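You operate a simulated robot arm through the tools that you are given. There is no shell and no other tool.

The job below is to be done with a simulated robot arm. You get a single attempt, and the scene is never put back.

## Task
Clamp the frosted bottle in the purple stand, try the orange ring on its neck and set the neck slider.
Fine: DROPS if it drops to the shoulder, else BINDS; ring back on its mat, lever free.
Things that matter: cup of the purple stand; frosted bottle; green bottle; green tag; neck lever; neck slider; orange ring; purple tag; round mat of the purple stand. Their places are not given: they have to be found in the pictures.

Only the result counts: the job must be done as asked and must still hold three seconds after the hand-in. Knocking over, shifting, dropping, spilling or breaking anything else fails it.

## Robot
A 6-joint arm with a two-finger gripper, fixed in place. Base frame: the origin is at the foot of the arm, x ahead of it, y to its left, z up; the work surface is at about z = 860. Units: mm, degrees, N and s.
With the tool pointing down near the work surface it reaches from about 360 to 860 mm from the base axis. Its first joint turns from -166.0 to 166.0 degrees. Payload 2.45 kg.
Tool frame: the origin (TCP) lies between the finger pads and is the grasp point; the fingertips stand 20 mm ahead of it; z points along the fingers, y is the line along which they close. Largest opening 140 mm; the body of the gripper starts 168 mm behind the TCP.
Orientation is that of the tool frame in the base frame, as a unit quaternion [x, y, z, w]. With the fingers straight down and closing along the base's y, the tool's x points along the base's -x, its y along +y and its z along -z.

## Interface
- The arm moves only by the tool drive_tool. Its arguments are lists of equal length, an entry for each row: "offset": the shift along the tool's x, y, z in units of 25 mm (1.0 is 25 mm), a list of three; "delta_rot": the turn, a rotation vector about the tool's x, y, z in units of 4 degrees (1.0 is 4 degrees), a list of three; "claw": the gripper command, from -1 (shut) to 1 (fully open), values between in proportion. In form: {"offset": [[tx, ty, tz], ...], "delta_rot": [[wx, wy, wz], ...], "claw": [claw, ...]}. A call has 1 to 20 rows; each row shifts and turns the commanded pose from where the row before left it, along the tool's axes as they then stand. A call with a number of a shift or a turn outside -1 to 1 is refused whole. Each row takes 0.2 s and may step no farther than 50 mm and 8.6 degrees from the row before; otherwise, or with a gripper value out of range, the whole call is refused. Where a pose cannot be reached the arm comes as near as it can. A force on the tool above 60 N (or 10 N above the force at the start of the call, whichever is more), or a blocked arm, ends the call early, and 0.2 s more pass. The fingers move at their own pace (about 45 mm/s each) and stop on an object; they squeeze with about 25 N. The grip force told is the motor's: it shows also when the fingers shut on nothing. Time passes only in rows, and 0.2 s behind the last, so rows that do not move let the fingers close. The reply holds the time, the measured pose of the TCP, the force on the tool along the base axes, the opening and the grip force, in the units named above and with some noise, with the torque about the TCP (base axes, N m) and any sound that the robot's microphone picked up, and new pictures: "views" is both (left out), scene, wrist or none.
- Cameras (640 x 400 px; columns grow to the right, rows downward): "scene" is fixed at [55.4, -503.7, 1683.5]; the picture's right is [-0.15, -0.99, 0.00], its down [-0.82, 0.13, -0.55] and it looks along [0.55, -0.08, -0.83] (base axes); focal length 275 px, centre (320, 200). "wrist" rides on the gripper at [78, 11, -209] in the tool frame; the picture's right is [-0.14, 0.99, 0.00], its down [-0.92, -0.13, -0.37] and it looks along [-0.37, -0.05, 0.93] (tool axes); focal length 280 px, centre (320, 200).
- lift_body(by): slides the trunk up (or, below 0, down) by that many mm; the arm rides with it, the base frame stays. It gives what a move gives, with no picture.
- point_at(camera, pixels): for up to 12 pixels [column, row] of the newest picture of that camera ("zoom" is the newest enlarged one), the place [x, y, z] in the base frame of the surface seen there, good to about 2 mm, but the place of the scene camera against the robot may be out by one fixed shift of up to 12 mm in any direction. No time passes.
- zoom(camera, box): a new picture of the part [left, top, right, bottom] of that camera's present view, enlarged. No time passes.
- finish_job(): hands the job in; it is judged then, once.

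Open the gripper and draw the arm clear of the work before you hand the job in, unless the task says otherwise.

The tools are called after "Call:" by a JSON object that holds its "fn" and its "kwargs". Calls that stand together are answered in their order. drive_tool: Moves the arm, as the interface text tells. Its arguments: {"type":"object","properties":{"offset":{"type":"array"},"delta_rot":{"type":"array"},"claw":{"type":"array"},"views":{"type":"string","enum":["both","scene","wrist","none"]}},"required":["offset","delta_rot","claw"]} The other tools are called the same way: lift_body (by) slides the trunk up or down; point_at (camera, pixels) gives the place of the surface under pixels of a picture; zoom (camera, box) takes an enlarged picture of a part of a camera's view; finish_job () hands the job in.

At the start:

```text
t: 0.0
ee_pos: [252.8, -378.9, 1475.7]
tool_rot: [-0.001, 1.0, 0.0, 0.0]
ft_force: [-0.7, 0.1, 1.2]
moment: [-0.01, 0.0, 0.02]
opening: 139.8
finger_force: 0.1
trunk travel left (down, up): [-175.0, 55.0]
```

scene: 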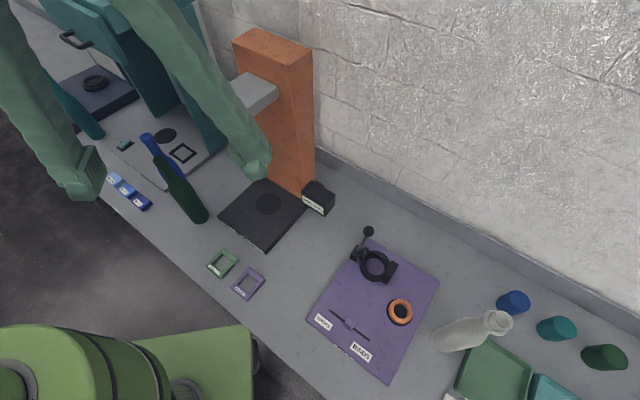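
wrist: 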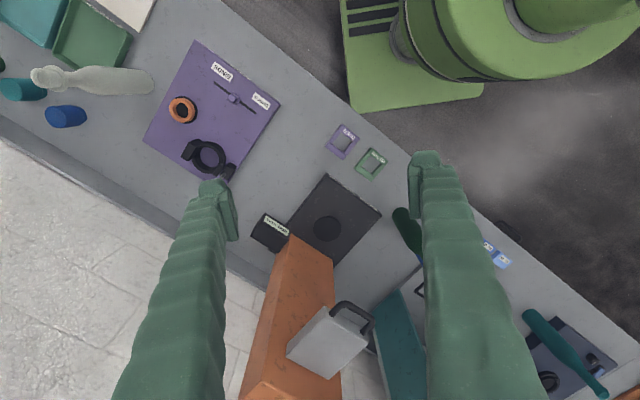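

The scene shows a purple stand around (375,305), with the frosted bottle standing near (465,335), and an orange ring at (400,311). I zoom in to look at these more closely.

Call:
{"fn": "zoom", "kwargs": {"camera": "scene", "box": [290, 210, 530, 390]}}

Call:
{"fn": "zoom", "kwargs": {"camera": "wrist", "box": [20, 20, 300, 200]}}

Call:
{"fn": "zoom", "kwargs": {"camera": "scene", "box": [60, 60, 340, 310]}}

```text
2.22 times, centred on (410, 300) of scene
```

zoom: 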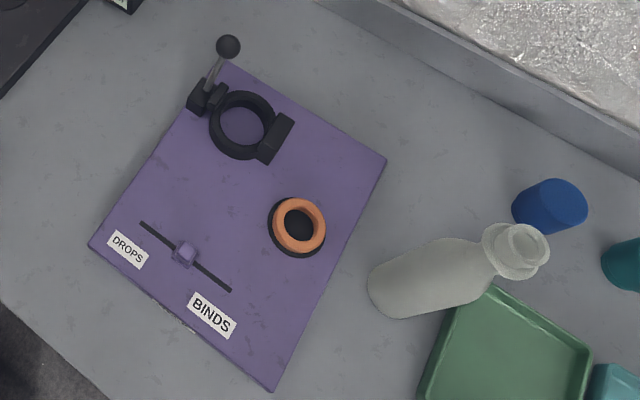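

```text
2.22 times, centred on (160, 110) of wrist
```

zoom: 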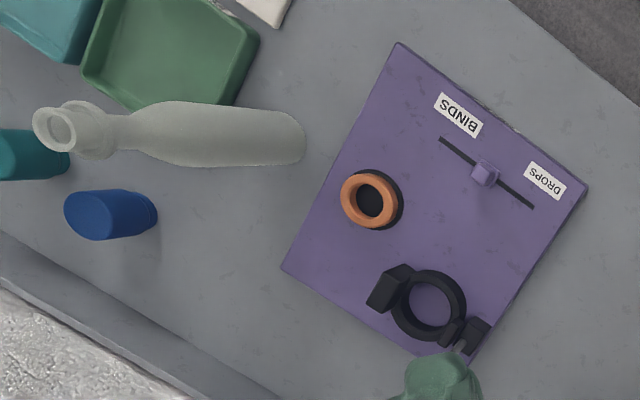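

```text
1.60 times, centred on (200, 185) of scene
```

zoom: 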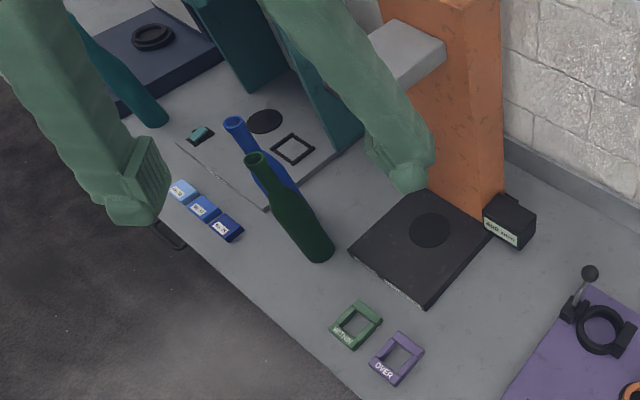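

I now measure the places of things from both cameras to compare them: the ring, cup, slider, lever, bottle and tags.

Call:
{"fn": "point_at", "kwargs": {"camera": "wrist", "pixels": [[150, 82], [45, 78], [70, 80], [183, 109], [209, 157], [234, 98], [194, 42], [280, 104], [145, 141], [214, 86], [255, 113], [190, 152]]}}

Call:
{"fn": "point_at", "kwargs": {"camera": "scene", "pixels": [[440, 345], [497, 318], [400, 311], [375, 266], [348, 325], [309, 319], [390, 381], [438, 282], [369, 231], [363, 248], [335, 311], [365, 335]]}}

```text
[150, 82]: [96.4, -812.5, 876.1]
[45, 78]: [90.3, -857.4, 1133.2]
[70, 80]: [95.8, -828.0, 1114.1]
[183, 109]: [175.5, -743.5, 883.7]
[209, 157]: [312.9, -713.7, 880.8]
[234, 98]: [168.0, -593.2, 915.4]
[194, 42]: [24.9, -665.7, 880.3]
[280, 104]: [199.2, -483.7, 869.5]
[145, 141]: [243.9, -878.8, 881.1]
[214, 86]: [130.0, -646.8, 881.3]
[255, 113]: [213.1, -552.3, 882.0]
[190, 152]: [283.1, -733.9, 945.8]
```

```text
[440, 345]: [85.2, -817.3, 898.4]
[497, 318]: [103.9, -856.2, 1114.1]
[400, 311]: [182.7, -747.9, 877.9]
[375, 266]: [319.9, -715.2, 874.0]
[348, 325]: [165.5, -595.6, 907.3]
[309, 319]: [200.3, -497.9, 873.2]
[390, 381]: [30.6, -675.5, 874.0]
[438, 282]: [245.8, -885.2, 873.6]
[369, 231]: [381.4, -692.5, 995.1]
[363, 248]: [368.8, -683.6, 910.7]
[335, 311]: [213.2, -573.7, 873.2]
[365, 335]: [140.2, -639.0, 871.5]
```

Readings from both cameras agree within about 10 mm; the scene camera seems shifted by about (+7,-4,-7). Before moving I check where the tall orange post and shelf are, and other surfaces.

Call:
{"fn": "point_at", "kwargs": {"camera": "scene", "pixels": [[270, 45], [305, 60], [300, 190], [260, 90], [245, 85], [320, 198], [268, 205], [205, 215], [145, 140], [222, 262], [249, 283], [515, 302]]}}

Call:
{"fn": "point_at", "kwargs": {"camera": "wrist", "pixels": [[345, 140], [371, 163], [405, 225], [325, 228], [270, 232], [325, 340], [300, 255], [67, 117], [95, 40], [85, 55], [20, 90], [140, 10]]}}

```text
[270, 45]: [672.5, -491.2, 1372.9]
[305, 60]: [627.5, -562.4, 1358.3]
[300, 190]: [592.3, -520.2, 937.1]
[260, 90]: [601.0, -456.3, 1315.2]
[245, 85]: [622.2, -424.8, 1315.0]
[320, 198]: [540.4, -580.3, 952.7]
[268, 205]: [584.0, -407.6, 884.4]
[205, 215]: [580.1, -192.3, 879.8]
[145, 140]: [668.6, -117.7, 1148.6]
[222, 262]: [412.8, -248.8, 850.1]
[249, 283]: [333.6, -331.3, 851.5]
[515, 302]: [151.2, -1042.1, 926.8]
```

```text
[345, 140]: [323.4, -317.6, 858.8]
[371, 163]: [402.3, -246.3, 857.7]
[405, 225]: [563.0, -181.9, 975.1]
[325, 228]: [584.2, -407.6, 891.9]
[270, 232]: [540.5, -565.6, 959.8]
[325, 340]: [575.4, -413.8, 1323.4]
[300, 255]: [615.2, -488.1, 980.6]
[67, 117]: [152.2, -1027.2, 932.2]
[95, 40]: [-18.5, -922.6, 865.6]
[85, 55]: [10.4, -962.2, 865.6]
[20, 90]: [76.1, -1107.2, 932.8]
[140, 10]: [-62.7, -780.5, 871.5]
```

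Nothing stands between the arm and the stand below 1280 except the far post (x>575). I move the tool to about (60,-640,1300) to look at the stand with the wrist camera.

Call:
{"fn": "drive_tool", "kwargs": {"offset": [[0.7, -0.95, 0.64], [0.7, -0.95, 0.64], [0.7, -0.95, 0.64], [0.7, -0.95, 0.64], [0.7, -0.95, 0.64], [0.7, -0.95, 0.64], [0.7, -0.95, 0.64], [0.7, -0.95, 0.64], [0.7, -0.95, 0.64], [0.7, -0.95, 0.64], [0.7, -0.95, 0.64]], "delta_rot": [[0, 0, 0], [0, 0, 0], [0, 0, 0], [0, 0, 0], [0, 0, 0], [0, 0, 0], [0, 0, 0], [0, 0, 0], [0, 0, 0], [0, 0, 0], [0, 0, 0]], "claw": [1, 1, 1, 1, 1, 1, 1, 1, 1, 1, 1], "views": "both"}}

```text
t: 2.4
ee_pos: [58.3, -642.9, 1296.9]
tool_rot: [0.0, 1.0, 0.0, 0.0]
ft_force: [-0.1, 0.4, 0.7]
moment: [0.06, -0.06, 0.02]
opening: 140.2
finger_force: 0.1
trunk travel left (down, up): [-175.0, 55.0]
```

scene: 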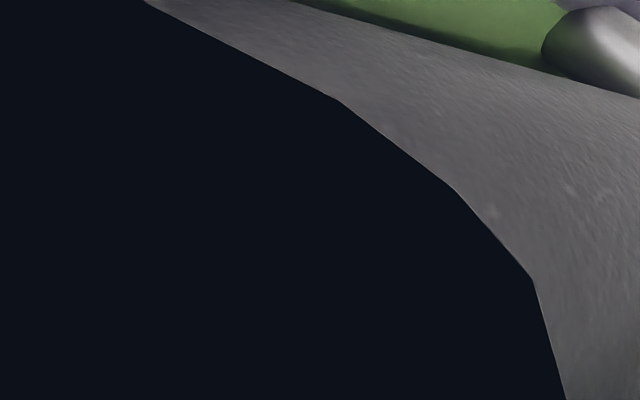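
wrist: 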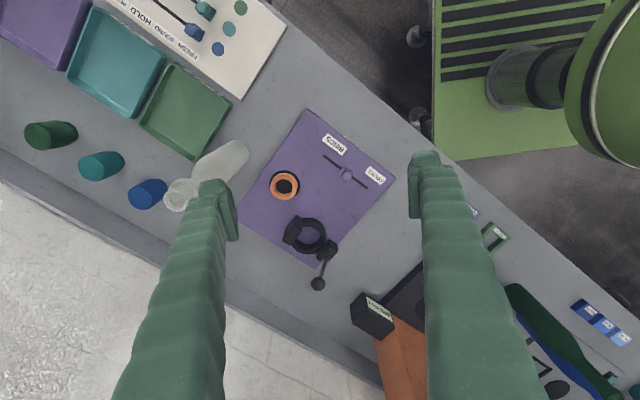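

The wrist picture now shows the stand with mat/ring at (284,185), cup at (307,237) and lever ball at (318,284). I zoom in on it and measure.

Call:
{"fn": "zoom", "kwargs": {"camera": "wrist", "box": [230, 105, 406, 295]}}

Call:
{"fn": "zoom", "kwargs": {"camera": "wrist", "box": [130, 120, 290, 220]}}

Call:
{"fn": "point_at", "kwargs": {"camera": "wrist", "pixels": [[308, 110], [394, 180], [322, 268], [239, 211], [318, 284], [324, 252], [347, 174], [324, 156], [370, 187], [307, 232], [248, 152], [175, 195]]}}

```text
2.11 times, centred on (318, 200) of wrist
```

zoom: 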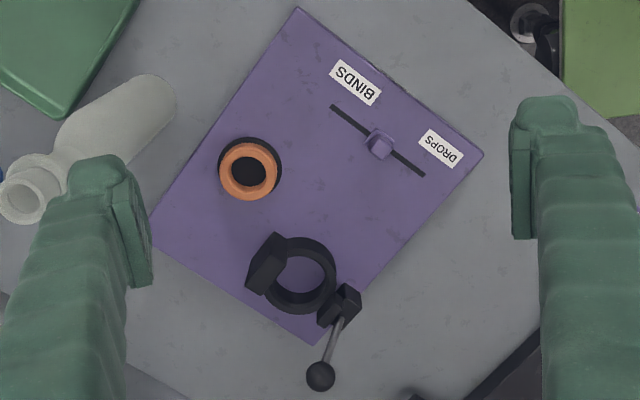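

```text
4.00 times, centred on (210, 170) of wrist
```

zoom: 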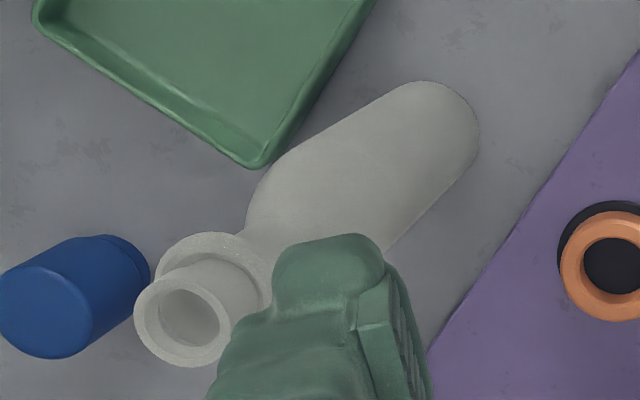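

```text
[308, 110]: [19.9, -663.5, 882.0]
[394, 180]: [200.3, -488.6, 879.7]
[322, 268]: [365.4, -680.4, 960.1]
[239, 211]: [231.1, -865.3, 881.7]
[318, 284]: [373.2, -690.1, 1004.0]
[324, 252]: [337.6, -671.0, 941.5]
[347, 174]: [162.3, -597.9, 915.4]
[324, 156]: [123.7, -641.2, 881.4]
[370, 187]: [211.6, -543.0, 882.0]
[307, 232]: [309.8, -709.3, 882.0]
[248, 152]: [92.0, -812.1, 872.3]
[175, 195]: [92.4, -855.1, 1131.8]
```

I look closer at the clamp and lever, then measure their parts in the zoom.

Call:
{"fn": "zoom", "kwargs": {"camera": "wrist", "box": [270, 205, 366, 301]}}

```text
4.17 times, centred on (318, 253) of wrist
```

zoom: 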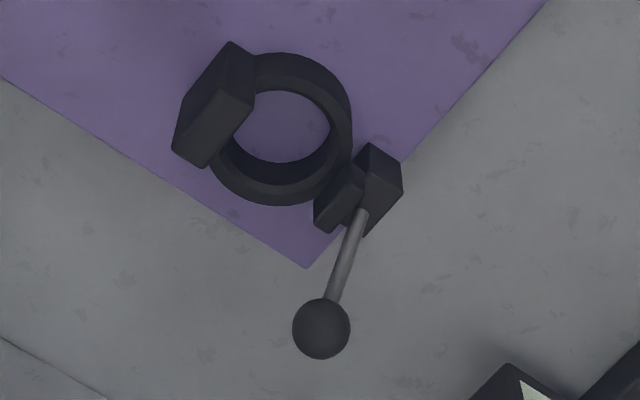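

The zoom shows the cup ring, a fixed jaw at upper left and a lever block at lower right. I measure points on the rim, jaws, lever and ball.

Call:
{"fn": "point_at", "kwargs": {"camera": "zoom", "pixels": [[296, 68], [343, 120], [275, 192], [335, 175], [232, 60], [205, 120], [235, 90], [378, 160], [345, 195], [385, 185], [345, 255], [321, 320]]}}

Call:
{"fn": "point_at", "kwargs": {"camera": "zoom", "pixels": [[220, 180], [290, 95], [250, 100], [325, 140], [280, 130], [372, 147], [330, 230], [400, 190], [318, 205], [358, 215], [335, 290], [355, 165]]}}

```text
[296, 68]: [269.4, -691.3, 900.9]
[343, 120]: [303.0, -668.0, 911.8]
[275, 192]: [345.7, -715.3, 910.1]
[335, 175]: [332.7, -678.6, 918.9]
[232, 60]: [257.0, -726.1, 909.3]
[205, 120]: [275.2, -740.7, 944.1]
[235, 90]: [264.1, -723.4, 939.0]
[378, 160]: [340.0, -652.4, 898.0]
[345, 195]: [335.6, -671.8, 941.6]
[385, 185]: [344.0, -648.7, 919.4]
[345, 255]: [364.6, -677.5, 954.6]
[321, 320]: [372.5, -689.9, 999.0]
```

```text
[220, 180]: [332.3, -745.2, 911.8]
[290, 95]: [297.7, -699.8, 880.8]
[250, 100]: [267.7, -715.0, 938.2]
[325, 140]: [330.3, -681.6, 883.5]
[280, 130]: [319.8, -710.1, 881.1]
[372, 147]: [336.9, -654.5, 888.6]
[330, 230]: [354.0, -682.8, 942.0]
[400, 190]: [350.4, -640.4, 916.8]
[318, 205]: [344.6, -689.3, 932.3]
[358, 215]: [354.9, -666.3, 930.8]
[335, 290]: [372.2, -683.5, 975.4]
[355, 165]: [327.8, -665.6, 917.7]
```

The cup rim centre is at about (307,-710) with the rim top at z≈911, the jaws at z≈942 and the lever ball at (372,-690,1000). Next I move over towards the bottle for a closer look and to check reach.

Call:
{"fn": "drive_tool", "kwargs": {"offset": [[-0.264, -0.936, -0.264], [-0.264, -0.936, -0.264], [-0.264, -0.936, -0.264], [-0.264, -0.936, -0.264], [-0.264, -0.936, -0.264]], "delta_rot": [[0, 0, 0], [0, 0, 0], [0, 0, 0], [0, 0, 0], [0, 0, 0]], "claw": [1, 1, 1, 1, 1], "views": "both"}}

```text
t: 3.6
ee_pos: [92.2, -749.7, 1329.0]
tool_rot: [0.0, 1.0, 0.001, 0.0]
ft_force: [0.4, 0.4, 0.1]
moment: [-0.06, 0.02, 0.01]
opening: 139.6
finger_force: 0.0
out of reach, approached as far as the arm can: row 5
trunk travel left (down, up): [-175.0, 55.0]
```

scene: 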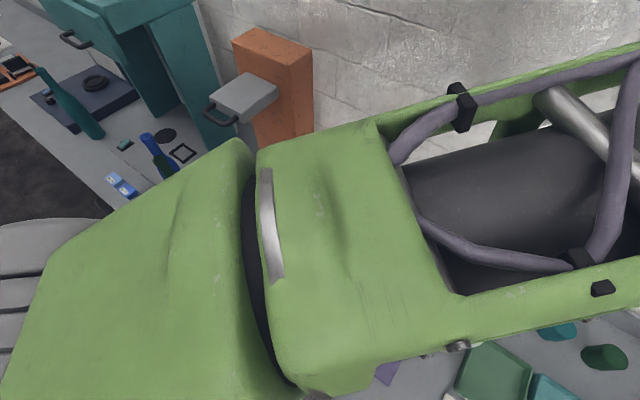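
wrist: 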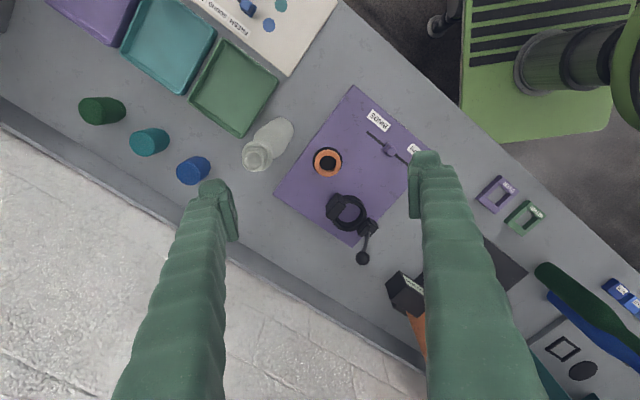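

Reach at this height ends near r≈755 mm; raising the trunk by 55 mm will help later. First I zoom on the bottle (wrist px (265,145)) to get its shape.

Call:
{"fn": "zoom", "kwargs": {"camera": "wrist", "box": [220, 100, 316, 190]}}

```text
4.44 times, centred on (268, 145) of wrist
```

zoom: 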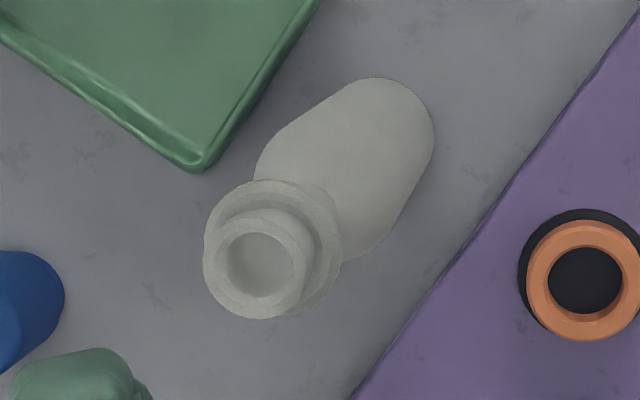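

I measure points on the rim, collar, shoulder and body edge of the bottle, and on the ring and mat.

Call:
{"fn": "point_at", "kwargs": {"camera": "zoom", "pixels": [[262, 215], [212, 262], [256, 303], [302, 265], [257, 265], [262, 190], [333, 240], [315, 300], [270, 200], [325, 265], [280, 150], [310, 150]]}}

Call:
{"fn": "point_at", "kwargs": {"camera": "zoom", "pixels": [[350, 160], [385, 150], [425, 150], [378, 85], [385, 230], [355, 250], [585, 233], [540, 285], [585, 330], [630, 285], [585, 283], [530, 245]]}}

```text
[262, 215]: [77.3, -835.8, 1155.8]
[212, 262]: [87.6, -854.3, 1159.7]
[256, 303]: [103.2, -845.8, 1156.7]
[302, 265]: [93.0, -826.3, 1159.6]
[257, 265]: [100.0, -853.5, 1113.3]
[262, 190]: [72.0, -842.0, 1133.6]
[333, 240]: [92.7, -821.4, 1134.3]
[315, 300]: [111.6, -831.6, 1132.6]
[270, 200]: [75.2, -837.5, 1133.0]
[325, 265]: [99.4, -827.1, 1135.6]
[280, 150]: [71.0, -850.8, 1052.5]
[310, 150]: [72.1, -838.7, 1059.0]
```

```text
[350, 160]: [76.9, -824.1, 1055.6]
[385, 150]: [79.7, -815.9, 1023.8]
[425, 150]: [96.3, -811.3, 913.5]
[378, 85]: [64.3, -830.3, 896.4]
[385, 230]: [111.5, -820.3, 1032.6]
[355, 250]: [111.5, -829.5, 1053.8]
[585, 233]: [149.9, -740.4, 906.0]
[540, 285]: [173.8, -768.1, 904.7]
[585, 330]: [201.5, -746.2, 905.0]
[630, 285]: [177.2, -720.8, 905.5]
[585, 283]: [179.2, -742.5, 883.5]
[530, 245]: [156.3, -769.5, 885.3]
```

The bottle axis is about (91,-841), lip top z≈1158, collar z≈1134, body radius ≈30, shoulder ≈1050. I raise the trunk by 55 mm for reach.

Call:
{"fn": "lift_body", "kwargs": {"by": 55}}

```text
t: 4.6
ee_pos: [91.6, -751.0, 1383.0]
tool_rot: [0.001, 1.0, -0.001, 0.0]
ft_force: [-0.4, -0.6, 0.9]
moment: [0.03, -0.01, -0.04]
opening: 140.1
finger_force: 0.1
trunk travel left (down, up): [-230.0, 0.0]
```

The trunk is at the top. I move to about (-20,-750,1200), beside the bottle on its -x side, staying above the lip on the way.

Call:
{"fn": "drive_tool", "kwargs": {"offset": [[0.56, 0, 0.915], [0.56, 0, 0.915], [0.56, 0, 0.915], [0.56, 0, 0.915], [0.56, 0, 0.915], [0.56, 0, 0.915], [0.56, 0, 0.915], [0.56, 0, 0.915]], "delta_rot": [[0, 0, 0], [0, 0, 0], [0, 0, 0], [0, 0, 0], [0, 0, 0], [0, 0, 0], [0, 0, 0], [0, 0, 0]], "claw": [1, 1, 1, 1, 1, 1, 1, 1], "views": "both"}}

```text
t: 6.4
ee_pos: [-21.0, -749.3, 1199.1]
tool_rot: [0.0, 1.0, 0.0, 0.0]
ft_force: [-0.5, -0.3, 0.7]
moment: [0.04, 0.01, -0.01]
opening: 140.0
finger_force: 0.0
trunk travel left (down, up): [-230.0, 0.0]
```

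scene: 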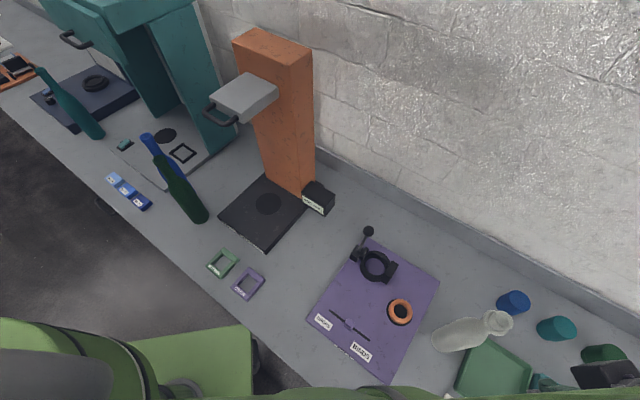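
wrist: 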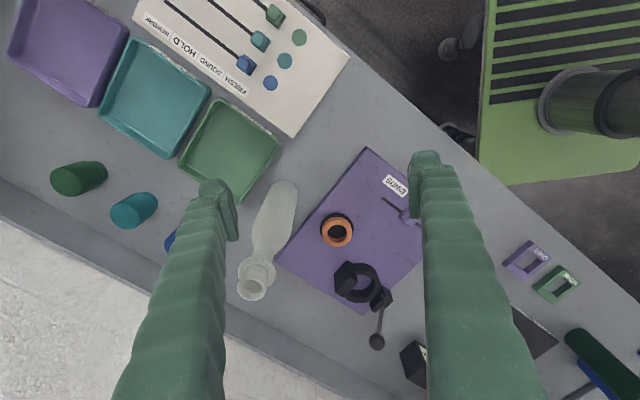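

The wrist view now shows the bottle slantwise at (265,240). I zoom in for its shape and measure again from this closer position.

Call:
{"fn": "zoom", "kwargs": {"camera": "wrist", "box": [225, 170, 321, 310]}}

Call:
{"fn": "zoom", "kwargs": {"camera": "wrist", "box": [310, 240, 410, 360]}}

```text
2.86 times, centred on (273, 240) of wrist
```

zoom: 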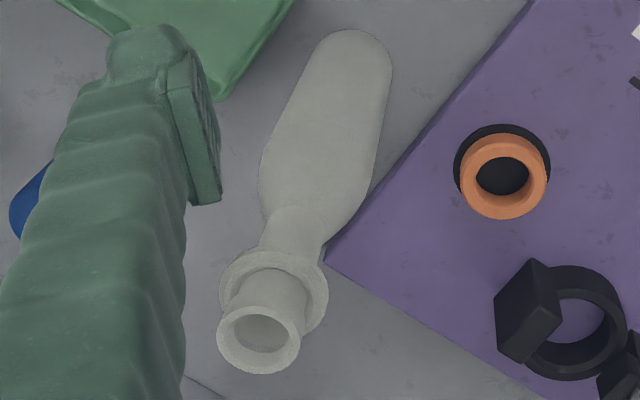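

```text
3.33 times, centred on (360, 300) of wrist
```

zoom: 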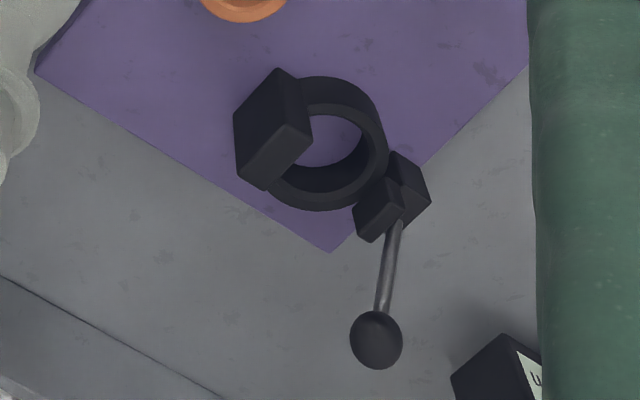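

The path is clear: I descend to z≈1010 beside the bottle (at x≈-21) and then shift outward to y≈-841, with the fingers straddling the bottle's line.

Call:
{"fn": "drive_tool", "kwargs": {"offset": [[0, 0, 0.945], [0, 0, 0.945], [0, 0, 0.945], [0, 0, 0.945], [0, 0, 0.945], [0, 0, 0.945], [0, 0, 0.945], [0, 0, 0.945], [0, -0.91, 0], [0, -0.91, 0], [0, -0.91, 0], [0, -0.91, 0]], "delta_rot": [[0, 0, 0], [0, 0, 0], [0, 0, 0], [0, 0, 0], [0, 0, 0], [0, 0, 0], [0, 0, 0], [0, 0, 0], [0, 0, 0], [0, 0, 0], [0, 0, 0], [0, 0, 0]], "claw": [1, 1, 1, 1, 1, 1, 1, 1, 1, 1, 1, 1], "views": "both"}}

```text
t: 9.0
ee_pos: [-15.6, -795.3, 1017.5]
tool_rot: [0.0, 1.0, 0.0, 0.0]
ft_force: [-0.4, 0.3, -0.2]
moment: [-0.03, -0.01, -0.01]
opening: 139.8
finger_force: 0.0
out of reach, approached as far as the arm can: row 10, 11, 12
trunk travel left (down, up): [-230.0, 0.0]
```

scene: 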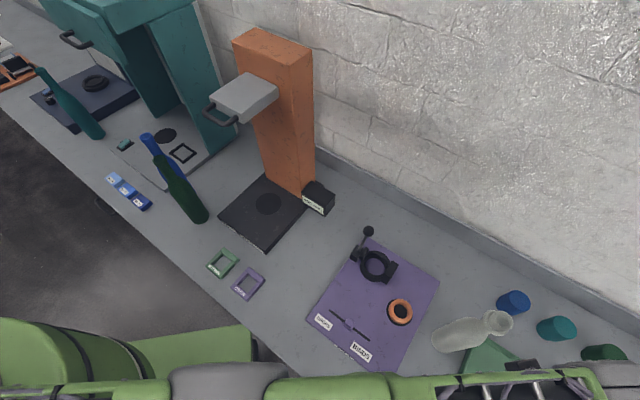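
wrist: 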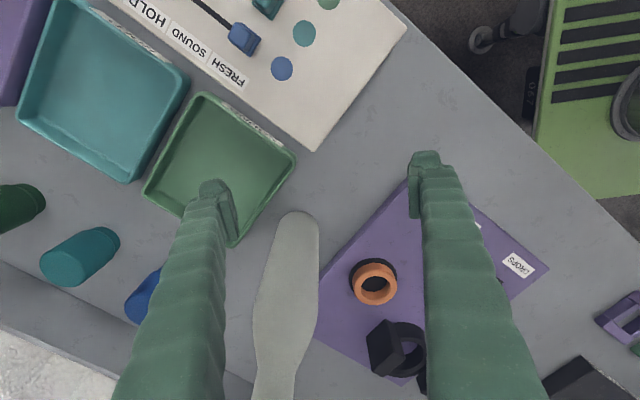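

The vertical tool stops at r≈796 mm, short of the bottle (r≈846), so I will tilt the tool outward and close along the tangent instead. First I back off inward to about (80,-690,1050), moving y first so the fingers stay clear of the bottle.

Call:
{"fn": "drive_tool", "kwargs": {"offset": [[0, 0.84, -0.26], [0, 0.84, -0.26], [0, 0.84, -0.26], [0, 0.84, -0.26], [0, 0.84, -0.26], [-0.95, 0, 0], [-0.95, 0, 0], [-0.95, 0, 0], [-0.95, 0, 0]], "delta_rot": [[0, 0, 0], [0, 0, 0], [0, 0, 0], [0, 0, 0], [0, 0, 0], [0, 0, 0], [0, 0, 0], [0, 0, 0], [0, 0, 0]], "claw": [1, 1, 1, 1, 1, 1, 1, 1, 1], "views": "wrist"}}

```text
t: 11.0
ee_pos: [81.5, -689.6, 1050.0]
tool_rot: [0.001, 1.0, 0.001, 0.0]
ft_force: [0.4, -0.9, 0.4]
moment: [0.01, 0.03, 0.01]
opening: 139.9
finger_force: 0.2
trunk travel left (down, up): [-230.0, 0.0]
```

wrist: 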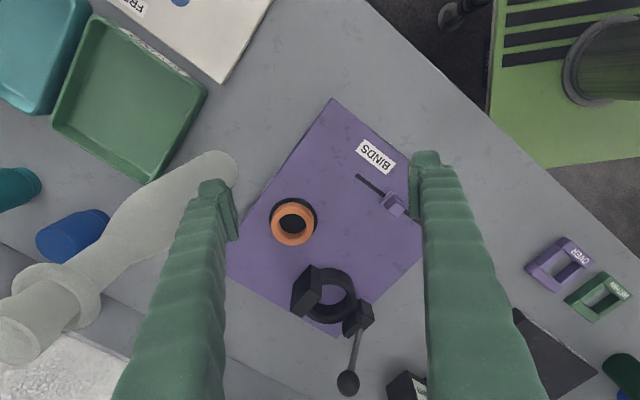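

From here the wrist camera sees the stand close up: ring at (293,222), slider at (393,205), clamp at (330,293), lever ball at (348,383). I zoom and measure these.

Call:
{"fn": "zoom", "kwargs": {"camera": "wrist", "box": [250, 180, 346, 240]}}

Call:
{"fn": "point_at", "kwargs": {"camera": "zoom", "pixels": [[290, 130], [220, 200], [210, 290], [345, 290], [350, 190], [280, 335], [285, 200], [190, 150], [420, 180], [300, 320], [250, 310], [390, 250]]}}

Call:
{"fn": "zoom", "kwargs": {"camera": "wrist", "box": [280, 255, 420, 399]}}

```text
6.67 times, centred on (298, 210) of wrist
```

zoom: 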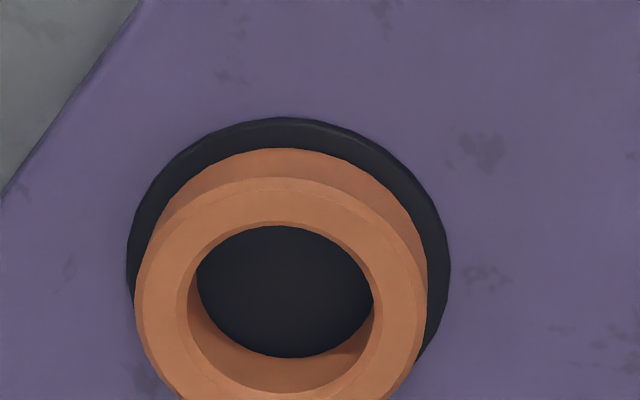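

```text
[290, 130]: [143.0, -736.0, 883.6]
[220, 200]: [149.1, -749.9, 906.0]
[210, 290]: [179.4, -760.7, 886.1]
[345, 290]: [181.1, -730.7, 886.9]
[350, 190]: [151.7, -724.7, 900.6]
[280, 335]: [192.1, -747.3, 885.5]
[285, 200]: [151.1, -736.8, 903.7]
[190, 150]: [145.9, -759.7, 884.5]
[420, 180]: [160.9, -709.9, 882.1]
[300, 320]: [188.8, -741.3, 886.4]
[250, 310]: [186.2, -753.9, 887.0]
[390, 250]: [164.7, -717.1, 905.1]
```

```text
2.78 times, centred on (350, 327) of wrist
```

zoom: 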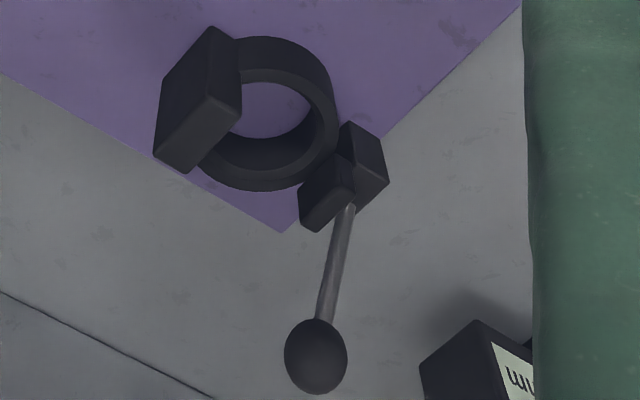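

The ring is at about (175,-742) on its mat (mat z≈884, ring top ≈905). Now I turn the tool 80° about its axis so the fingers close along the tangent to reach the bottle.

Call:
{"fn": "drive_tool", "kwargs": {"offset": [[0, 0, 0], [0, 0, 0], [0, 0, 0], [0, 0, 0], [0, 0, 0], [0, 0, 0], [0, 0, 0], [0, 0, 0], [0, 0, 0], [0, 0, 0], [0, 0, 0], [0, 0, 0], [0, 0, 0], [0, 0, 0], [0, 0, 0], [0, 0, 0], [0, 0, 0], [0, 0, 0], [0, 0, 0], [0, 0, 0]], "delta_rot": [[0, 0, 1], [0, 0, 1], [0, 0, 1], [0, 0, 1], [0, 0, 1], [0, 0, 1], [0, 0, 1], [0, 0, 1], [0, 0, 1], [0, 0, 1], [0, 0, 1], [0, 0, 1], [0, 0, 1], [0, 0, 1], [0, 0, 1], [0, 0, 1], [0, 0, 1], [0, 0, 1], [0, 0, 1], [0, 0, 1]], "claw": [1, 1, 1, 1, 1, 1, 1, 1, 1, 1, 1, 1, 1, 1, 1, 1, 1, 1, 1, 1], "views": "both"}}

```text
t: 15.2
ee_pos: [80.2, -689.5, 1049.0]
tool_rot: [0.643, 0.766, 0.001, 0.0]
ft_force: [1.1, 0.7, 0.9]
moment: [0.03, -0.01, 0.0]
opening: 139.8
finger_force: 0.1
trunk travel left (down, up): [-230.0, 0.0]
```

scene: 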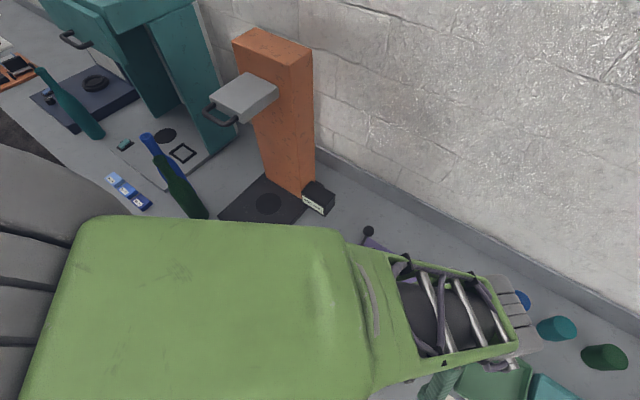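
wrist: 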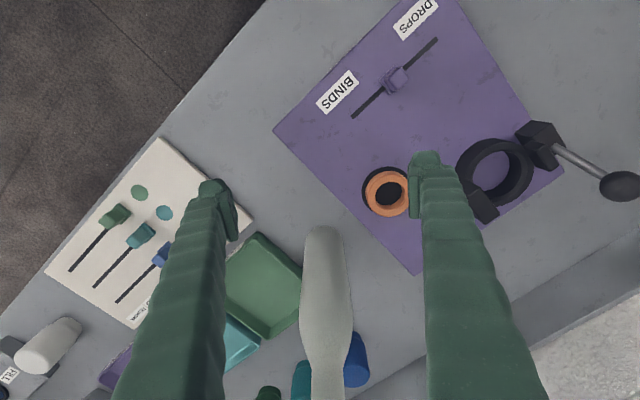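

The bottle now appears between the fingers at (325,280). I turn 4° more, tilt the fingers 20° outward, and lower the TCP to about z=1005.

Call:
{"fn": "drive_tool", "kwargs": {"offset": [[0, 0, 0], [0, 0, 0], [0, 0, 0], [0, 0, 0], [0, 0, 0], [0, 0, 0], [0.301, 0, 0.827], [0.301, 0, 0.827]], "delta_rot": [[0, 0, 1], [0, -1, 0], [0, -1, 0], [0, -1, 0], [0, -1, 0], [0, -1, 0], [0, 0, 0], [0, 0, 0]], "claw": [1, 1, 1, 1, 1, 1, 1, 1], "views": "both"}}

```text
t: 17.0
ee_pos: [80.6, -689.2, 1004.8]
tool_rot: [0.659, 0.731, -0.117, 0.13]
ft_force: [-0.3, 0.0, 0.1]
moment: [0.01, 0.03, -0.02]
opening: 140.2
finger_force: 0.0
trunk travel left (down, up): [-230.0, 0.0]
```

scene: 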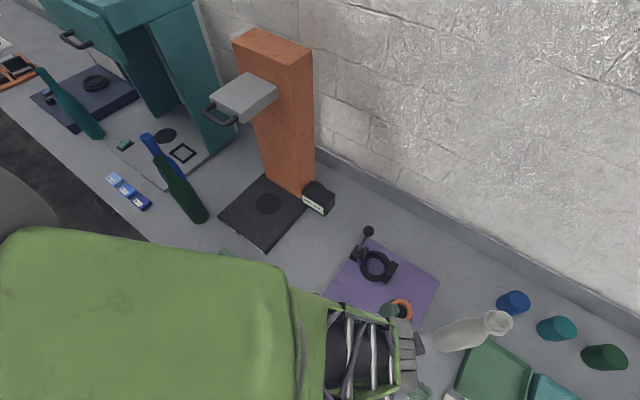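
wrist: 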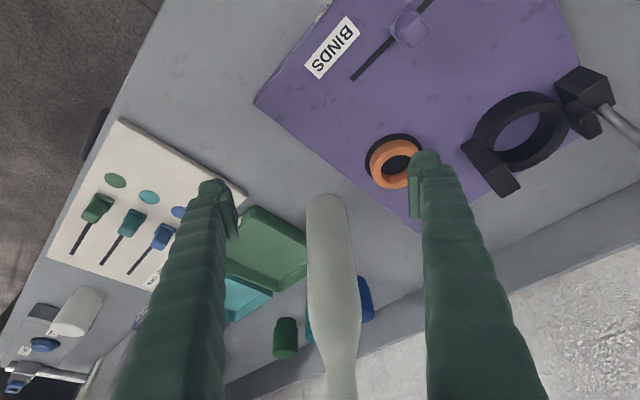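

I measure points on the bottle's front surface to fix its axis before sliding out.

Call:
{"fn": "point_at", "kwargs": {"camera": "wrist", "pixels": [[327, 202], [330, 230], [332, 260], [335, 300], [340, 340], [312, 240], [348, 240], [312, 260], [350, 260], [314, 290], [356, 300], [343, 390]]}}

Call:
{"fn": "zoom", "kwargs": {"camera": "wrist", "box": [260, 180, 410, 399]}}

```text
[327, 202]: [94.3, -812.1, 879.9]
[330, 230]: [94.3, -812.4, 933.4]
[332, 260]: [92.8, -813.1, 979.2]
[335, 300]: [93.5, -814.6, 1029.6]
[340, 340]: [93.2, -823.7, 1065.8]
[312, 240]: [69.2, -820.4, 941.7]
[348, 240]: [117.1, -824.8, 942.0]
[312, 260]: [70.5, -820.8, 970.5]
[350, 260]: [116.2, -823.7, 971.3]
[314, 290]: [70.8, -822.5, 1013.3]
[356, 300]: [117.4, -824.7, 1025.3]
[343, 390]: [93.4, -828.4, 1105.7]
```

```text
1.83 times, centred on (335, 290) of wrist
```

zoom: 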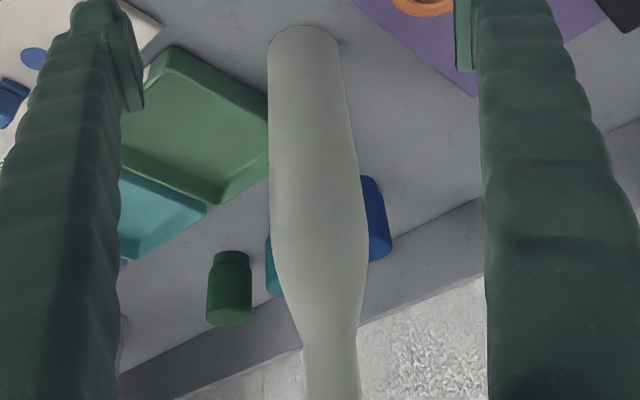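

The body axis fits (92,-842) with radius 30; the shoulder starts near z=1045. I slide outward 153 mm horizontally so the open fingers straddle the body at z≈1005.

Call:
{"fn": "drive_tool", "kwargs": {"offset": [[-0.8225, -0.027, 0.299], [-0.8225, -0.027, 0.299], [-0.8225, -0.027, 0.299], [-0.8225, -0.027, 0.299], [-0.8225, -0.027, 0.299], [-0.8225, -0.027, 0.299], [-0.8225, -0.027, 0.299]], "delta_rot": [[0, 0, 0], [0, 0, 0], [0, 0, 0], [0, 0, 0], [0, 0, 0], [0, 0, 0], [0, 0, 0]], "claw": [1, 1, 1, 1, 1, 1, 1], "views": "both"}}

```text
t: 18.6
ee_pos: [91.6, -844.8, 1004.9]
tool_rot: [0.659, 0.732, -0.116, 0.13]
ft_force: [-0.1, 0.2, 0.0]
moment: [0.01, 0.0, -0.01]
opening: 140.1
finger_force: 0.0
trunk travel left (down, up): [-230.0, 0.0]
```

scene: 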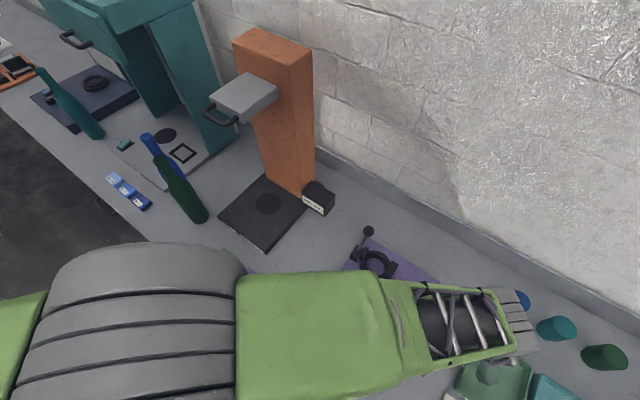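
wrist: 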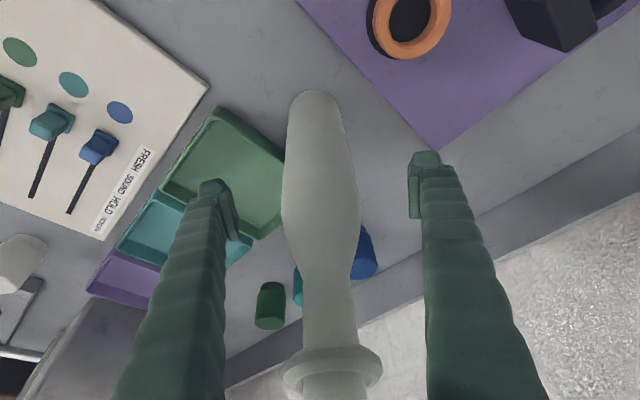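

The TCP is on the bottle axis with fingers either side of the body. I close the gripper and wait for it to settle.

Call:
{"fn": "drive_tool", "kwargs": {"offset": [[0, 0, 0], [0, 0, 0], [0, 0, 0], [0, 0, 0], [0, 0, 0], [0, 0, 0], [0, 0, 0], [0, 0, 0]], "delta_rot": [[0, 0, 0], [0, 0, 0], [0, 0, 0], [0, 0, 0], [0, 0, 0], [0, 0, 0], [0, 0, 0], [0, 0, 0]], "claw": [-1, -1, -1, -1, -1, -1, -1, -1], "views": "wrist"}}

```text
t: 20.4
ee_pos: [91.6, -842.5, 1004.6]
tool_rot: [0.659, 0.732, -0.116, 0.129]
ft_force: [1.0, 0.6, 0.7]
moment: [0.06, -0.05, 0.01]
opening: 59.0
finger_force: 25.2
trunk travel left (down, up): [-230.0, 0.0]
```

wrist: 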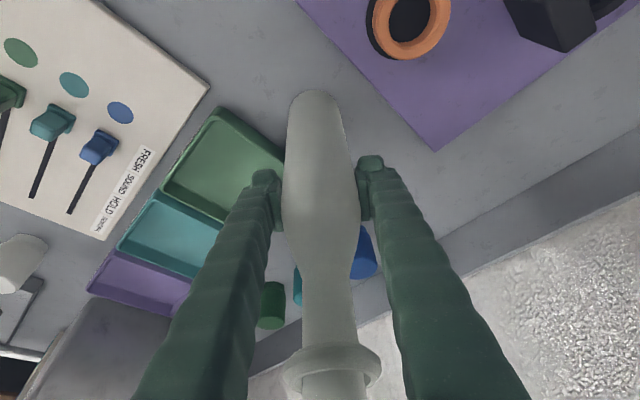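

The grip holds at 59.0 mm opening with 25 N. I lift straight up 75 mm (vertical motion expressed in the tilted tool frame).

Call:
{"fn": "drive_tool", "kwargs": {"offset": [[-0.171, 0, -0.47], [-0.342, 0, -0.94], [-0.342, 0, -0.94], [-0.171, 0, -0.47]], "delta_rot": [[0, 0, 0], [0, 0, 0], [0, 0, 0], [0, 0, 0]], "claw": [-1, -1, -1, -1], "views": "both"}}

```text
t: 21.4
ee_pos: [91.1, -843.5, 1080.8]
tool_rot: [0.659, 0.732, -0.115, 0.128]
ft_force: [0.3, -0.6, -4.1]
moment: [-0.02, 0.03, 0.03]
opening: 58.9
finger_force: 25.0
trunk travel left (down, up): [-230.0, 0.0]
```

scene: 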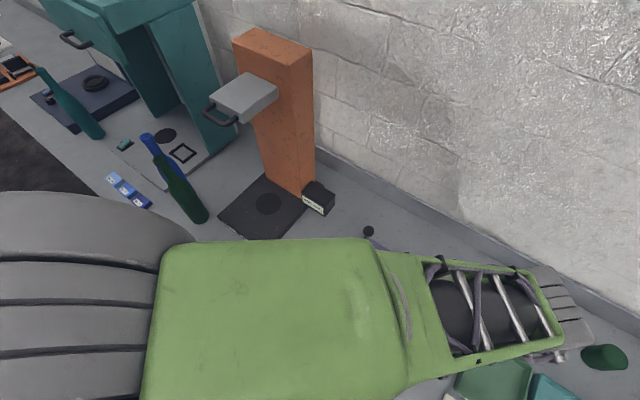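
wrist: 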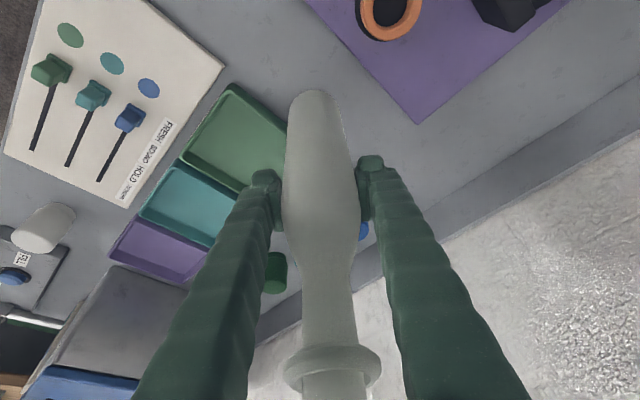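

The bottle is up (about 4.5 N, bottom near z=936). I carry it inward over the stand to about (200,-760) while rising another 34 mm.

Call:
{"fn": "drive_tool", "kwargs": {"offset": [[0.446, 0.938, -0.452], [0.446, 0.938, -0.452], [0.446, 0.938, -0.452], [0.446, 0.938, -0.452], [0.446, 0.938, -0.452]], "delta_rot": [[0, 0, 0], [0, 0, 0], [0, 0, 0], [0, 0, 0], [0, 0, 0]], "claw": [-1, -1, -1, -1, -1], "views": "wrist"}}

Call:
{"fn": "drive_tool", "kwargs": {"offset": [[0, 0, 0], [0, 0, 0], [0, 0, 0], [0, 0, 0], [0, 0, 0], [0, 0, 0], [0, 0, 0], [0, 0, 0], [0, 0, 0], [0, 0, 0], [0, 0, 0], [0, 0, 0], [0, 0, 0], [0, 0, 0], [0, 0, 0], [0, 0, 0], [0, 0, 0], [0, 0, 0], [0, 0, 0], [0, 0, 0]], "delta_rot": [[-0.342, 0, -0.94], [-0.342, 0, -0.94], [-0.342, 0, -0.94], [-0.342, 0, -0.94], [-0.342, 0, -0.94], [-0.342, 0, -0.94], [-0.342, 0, -0.94], [-0.342, 0, -0.94], [-0.342, 0, -0.94], [-0.342, 0, -0.94], [-0.342, 0, -0.94], [-0.342, 0, -0.94], [-0.342, 0, -0.94], [-0.342, 0, -0.94], [-0.342, 0, -0.94], [-0.342, 0, -0.94], [-0.342, 0, -0.94], [-0.342, 0, -0.94], [-0.342, 0, -0.94], [-0.342, 0, -0.94]], "claw": [-1, -1, -1, -1, -1, -1, -1, -1, -1, -1, -1, -1, -1, -1, -1, -1, -1, -1, -1, -1], "views": "both"}}

```text
t: 22.6
ee_pos: [200.2, -758.4, 1115.4]
tool_rot: [0.659, 0.732, -0.115, 0.129]
ft_force: [-0.3, 0.1, -4.5]
moment: [0.01, 0.05, 0.02]
opening: 58.6
finger_force: 25.0
trunk travel left (down, up): [-230.0, 0.0]
```

wrist: 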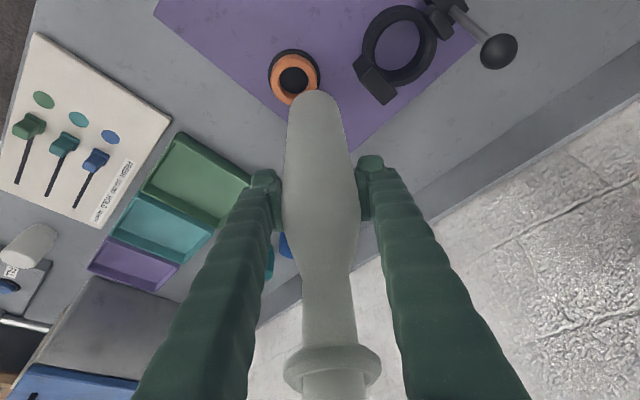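

```text
t: 26.8
ee_pos: [198.9, -759.7, 1114.3]
tool_rot: [0.034, 0.984, -0.006, 0.175]
ft_force: [-0.1, 0.0, -4.1]
moment: [0.02, 0.0, -0.01]
opening: 58.7
finger_force: 25.1
trunk travel left (down, up): [-230.0, 0.0]
```

scene: 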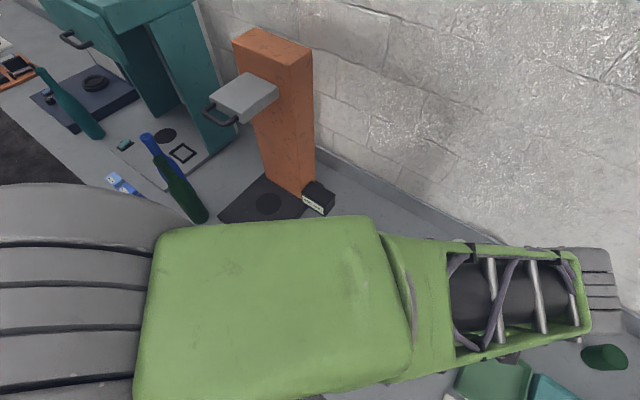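
wrist: 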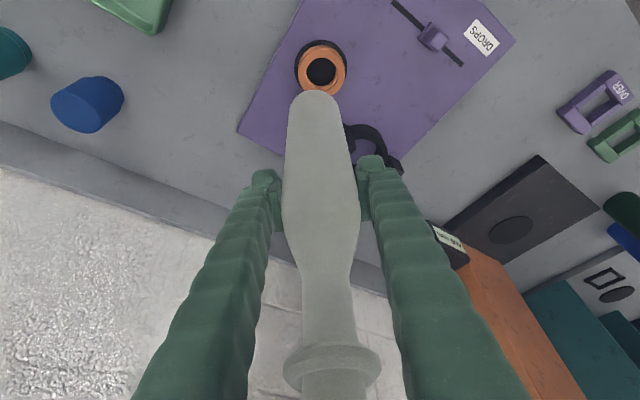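

The bottle hangs upright; the closing line is now along y and the lean is towards +x. The cup is hidden by the right finger here, so I move sideways to about (265,-493) for a clear measurement of the cup.

Call:
{"fn": "drive_tool", "kwargs": {"offset": [[-0.174, 0.985, 0.025], [-0.174, 0.985, 0.025], [-0.174, 0.985, 0.025], [-0.174, 0.985, 0.025], [-0.174, 0.985, 0.025], [-0.174, 0.985, 0.025], [-0.174, 0.985, 0.025], [-0.174, 0.985, 0.025], [-0.174, 0.985, 0.025], [-0.174, 0.985, 0.025], [-0.174, 0.985, 0.025]], "delta_rot": [[0, 0, 0], [0, 0, 0], [0, 0, 0], [0, 0, 0], [0, 0, 0], [0, 0, 0], [0, 0, 0], [0, 0, 0], [0, 0, 0], [0, 0, 0], [0, 0, 0]], "claw": [-1, -1, -1, -1, -1, -1, -1, -1, -1, -1, -1], "views": "both"}}

```text
t: 29.2
ee_pos: [267.0, -492.9, 1123.4]
tool_rot: [0.035, 0.984, -0.007, 0.173]
ft_force: [0.8, -0.1, -4.5]
moment: [-0.05, 0.01, -0.03]
opening: 59.0
finger_force: 25.4
trunk travel left (down, up): [-230.0, 0.0]
```

scene: 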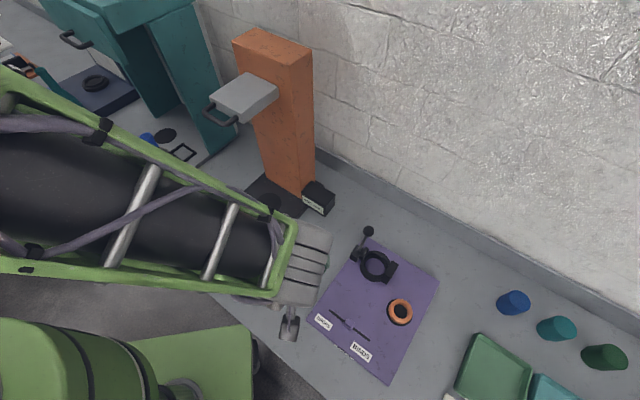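
wrist: 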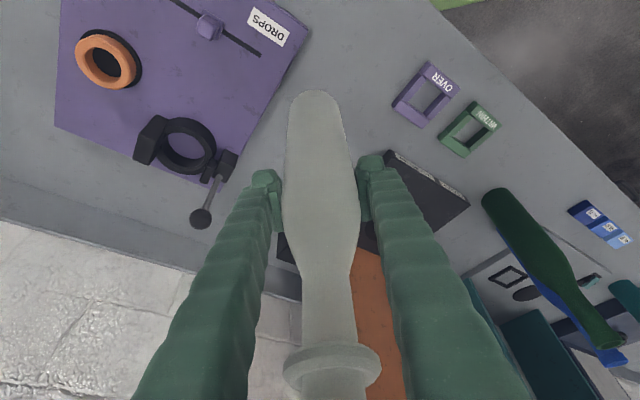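

The cup is now clear at (185,145) in the wrist picture. I zoom tightly on it and then measure points around the rim.

Call:
{"fn": "zoom", "kwargs": {"camera": "wrist", "box": [124, 100, 252, 236]}}

```text
2.94 times, centred on (188, 168) of wrist
```

zoom: 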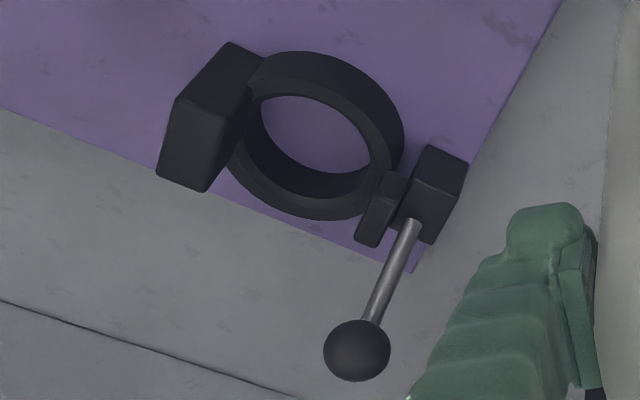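

I probe lines of points across the rim to find where the top annulus lies.

Call:
{"fn": "point_at", "kwargs": {"camera": "zoom", "pixels": [[310, 60], [310, 75], [310, 85], [310, 92], [310, 98], [310, 180], [310, 190], [310, 198], [310, 203], [310, 208], [310, 213], [310, 217]]}}

Call:
{"fn": "point_at", "kwargs": {"camera": "zoom", "pixels": [[235, 140], [242, 150], [248, 180], [240, 172], [265, 195], [275, 205], [345, 205], [365, 185], [378, 150], [385, 130], [365, 110], [345, 95]]}}

Call:
{"fn": "point_at", "kwargs": {"camera": "zoom", "pixels": [[225, 75], [240, 90], [215, 140], [180, 120], [390, 185], [375, 215], [430, 160], [425, 200], [412, 225], [385, 280], [357, 350], [395, 200]]}}

```text
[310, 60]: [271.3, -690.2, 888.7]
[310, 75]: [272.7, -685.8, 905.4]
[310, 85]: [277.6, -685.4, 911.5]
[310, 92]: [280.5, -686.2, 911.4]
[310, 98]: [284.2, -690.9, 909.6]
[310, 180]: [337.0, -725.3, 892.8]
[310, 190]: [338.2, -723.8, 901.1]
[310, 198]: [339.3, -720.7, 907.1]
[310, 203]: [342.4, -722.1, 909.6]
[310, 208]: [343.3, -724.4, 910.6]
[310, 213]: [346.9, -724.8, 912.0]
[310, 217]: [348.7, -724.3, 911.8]
```

```text
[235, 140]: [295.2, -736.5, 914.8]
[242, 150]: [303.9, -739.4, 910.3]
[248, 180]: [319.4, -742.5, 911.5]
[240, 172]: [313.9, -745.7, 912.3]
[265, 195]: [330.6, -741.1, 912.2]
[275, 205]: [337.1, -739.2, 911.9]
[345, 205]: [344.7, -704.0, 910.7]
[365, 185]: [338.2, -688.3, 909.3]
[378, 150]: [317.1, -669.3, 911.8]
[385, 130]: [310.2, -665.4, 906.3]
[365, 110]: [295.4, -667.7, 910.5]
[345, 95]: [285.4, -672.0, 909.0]
```

```text
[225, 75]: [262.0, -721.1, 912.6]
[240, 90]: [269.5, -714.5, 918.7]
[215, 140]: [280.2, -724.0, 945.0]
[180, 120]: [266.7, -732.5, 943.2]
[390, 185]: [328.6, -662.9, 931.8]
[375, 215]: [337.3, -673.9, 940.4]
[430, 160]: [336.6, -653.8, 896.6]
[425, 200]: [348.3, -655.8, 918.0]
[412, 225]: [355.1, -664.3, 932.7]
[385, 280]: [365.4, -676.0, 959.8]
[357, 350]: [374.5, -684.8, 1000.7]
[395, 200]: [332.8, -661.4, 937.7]
```

The rim fits a circle centred near (310,-707), inner radius ≈32.5, so clearance is about 3 mm. I check where the held bottle really is with respect to the TCP, and whether it hangs plumb.

Call:
{"fn": "point_at", "kwargs": {"camera": "wrist", "pixels": [[316, 105], [317, 130], [318, 160], [320, 190], [294, 115], [339, 115], [292, 140], [343, 140], [290, 165], [348, 165], [305, 110], [328, 110]]}}

Call:
{"fn": "zoom", "kwargs": {"camera": "wrist", "box": [270, 80, 370, 240]}}

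Call:
{"fn": "zoom", "kwargs": {"camera": "wrist", "box": [270, 300, 400, 399]}}

```text
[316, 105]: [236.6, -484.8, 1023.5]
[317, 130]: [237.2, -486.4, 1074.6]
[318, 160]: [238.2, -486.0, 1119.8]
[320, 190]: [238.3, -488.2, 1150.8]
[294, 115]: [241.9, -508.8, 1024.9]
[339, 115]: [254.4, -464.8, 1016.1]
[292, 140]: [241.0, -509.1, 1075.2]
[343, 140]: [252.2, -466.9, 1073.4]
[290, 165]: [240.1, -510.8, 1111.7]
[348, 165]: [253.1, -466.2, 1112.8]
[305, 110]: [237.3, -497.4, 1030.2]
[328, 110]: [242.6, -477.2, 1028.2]
```

```text
2.50 times, centred on (320, 160) of wrist
```

zoom: 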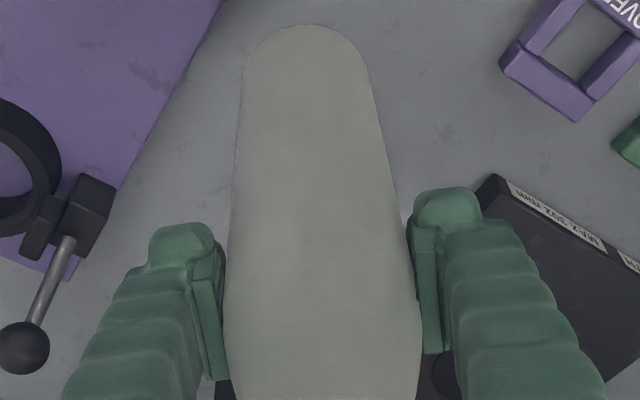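

```text
4.04 times, centred on (335, 350) of wrist
```

zoom: 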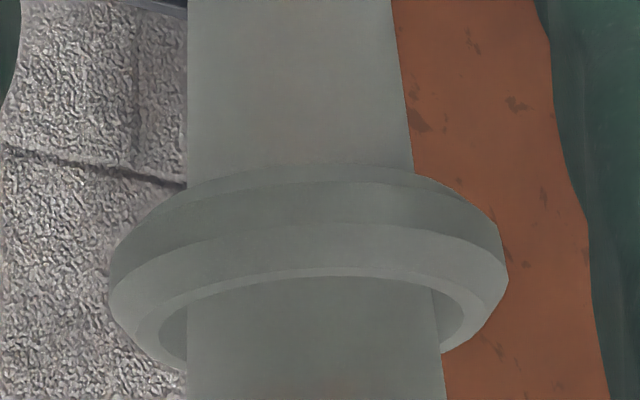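

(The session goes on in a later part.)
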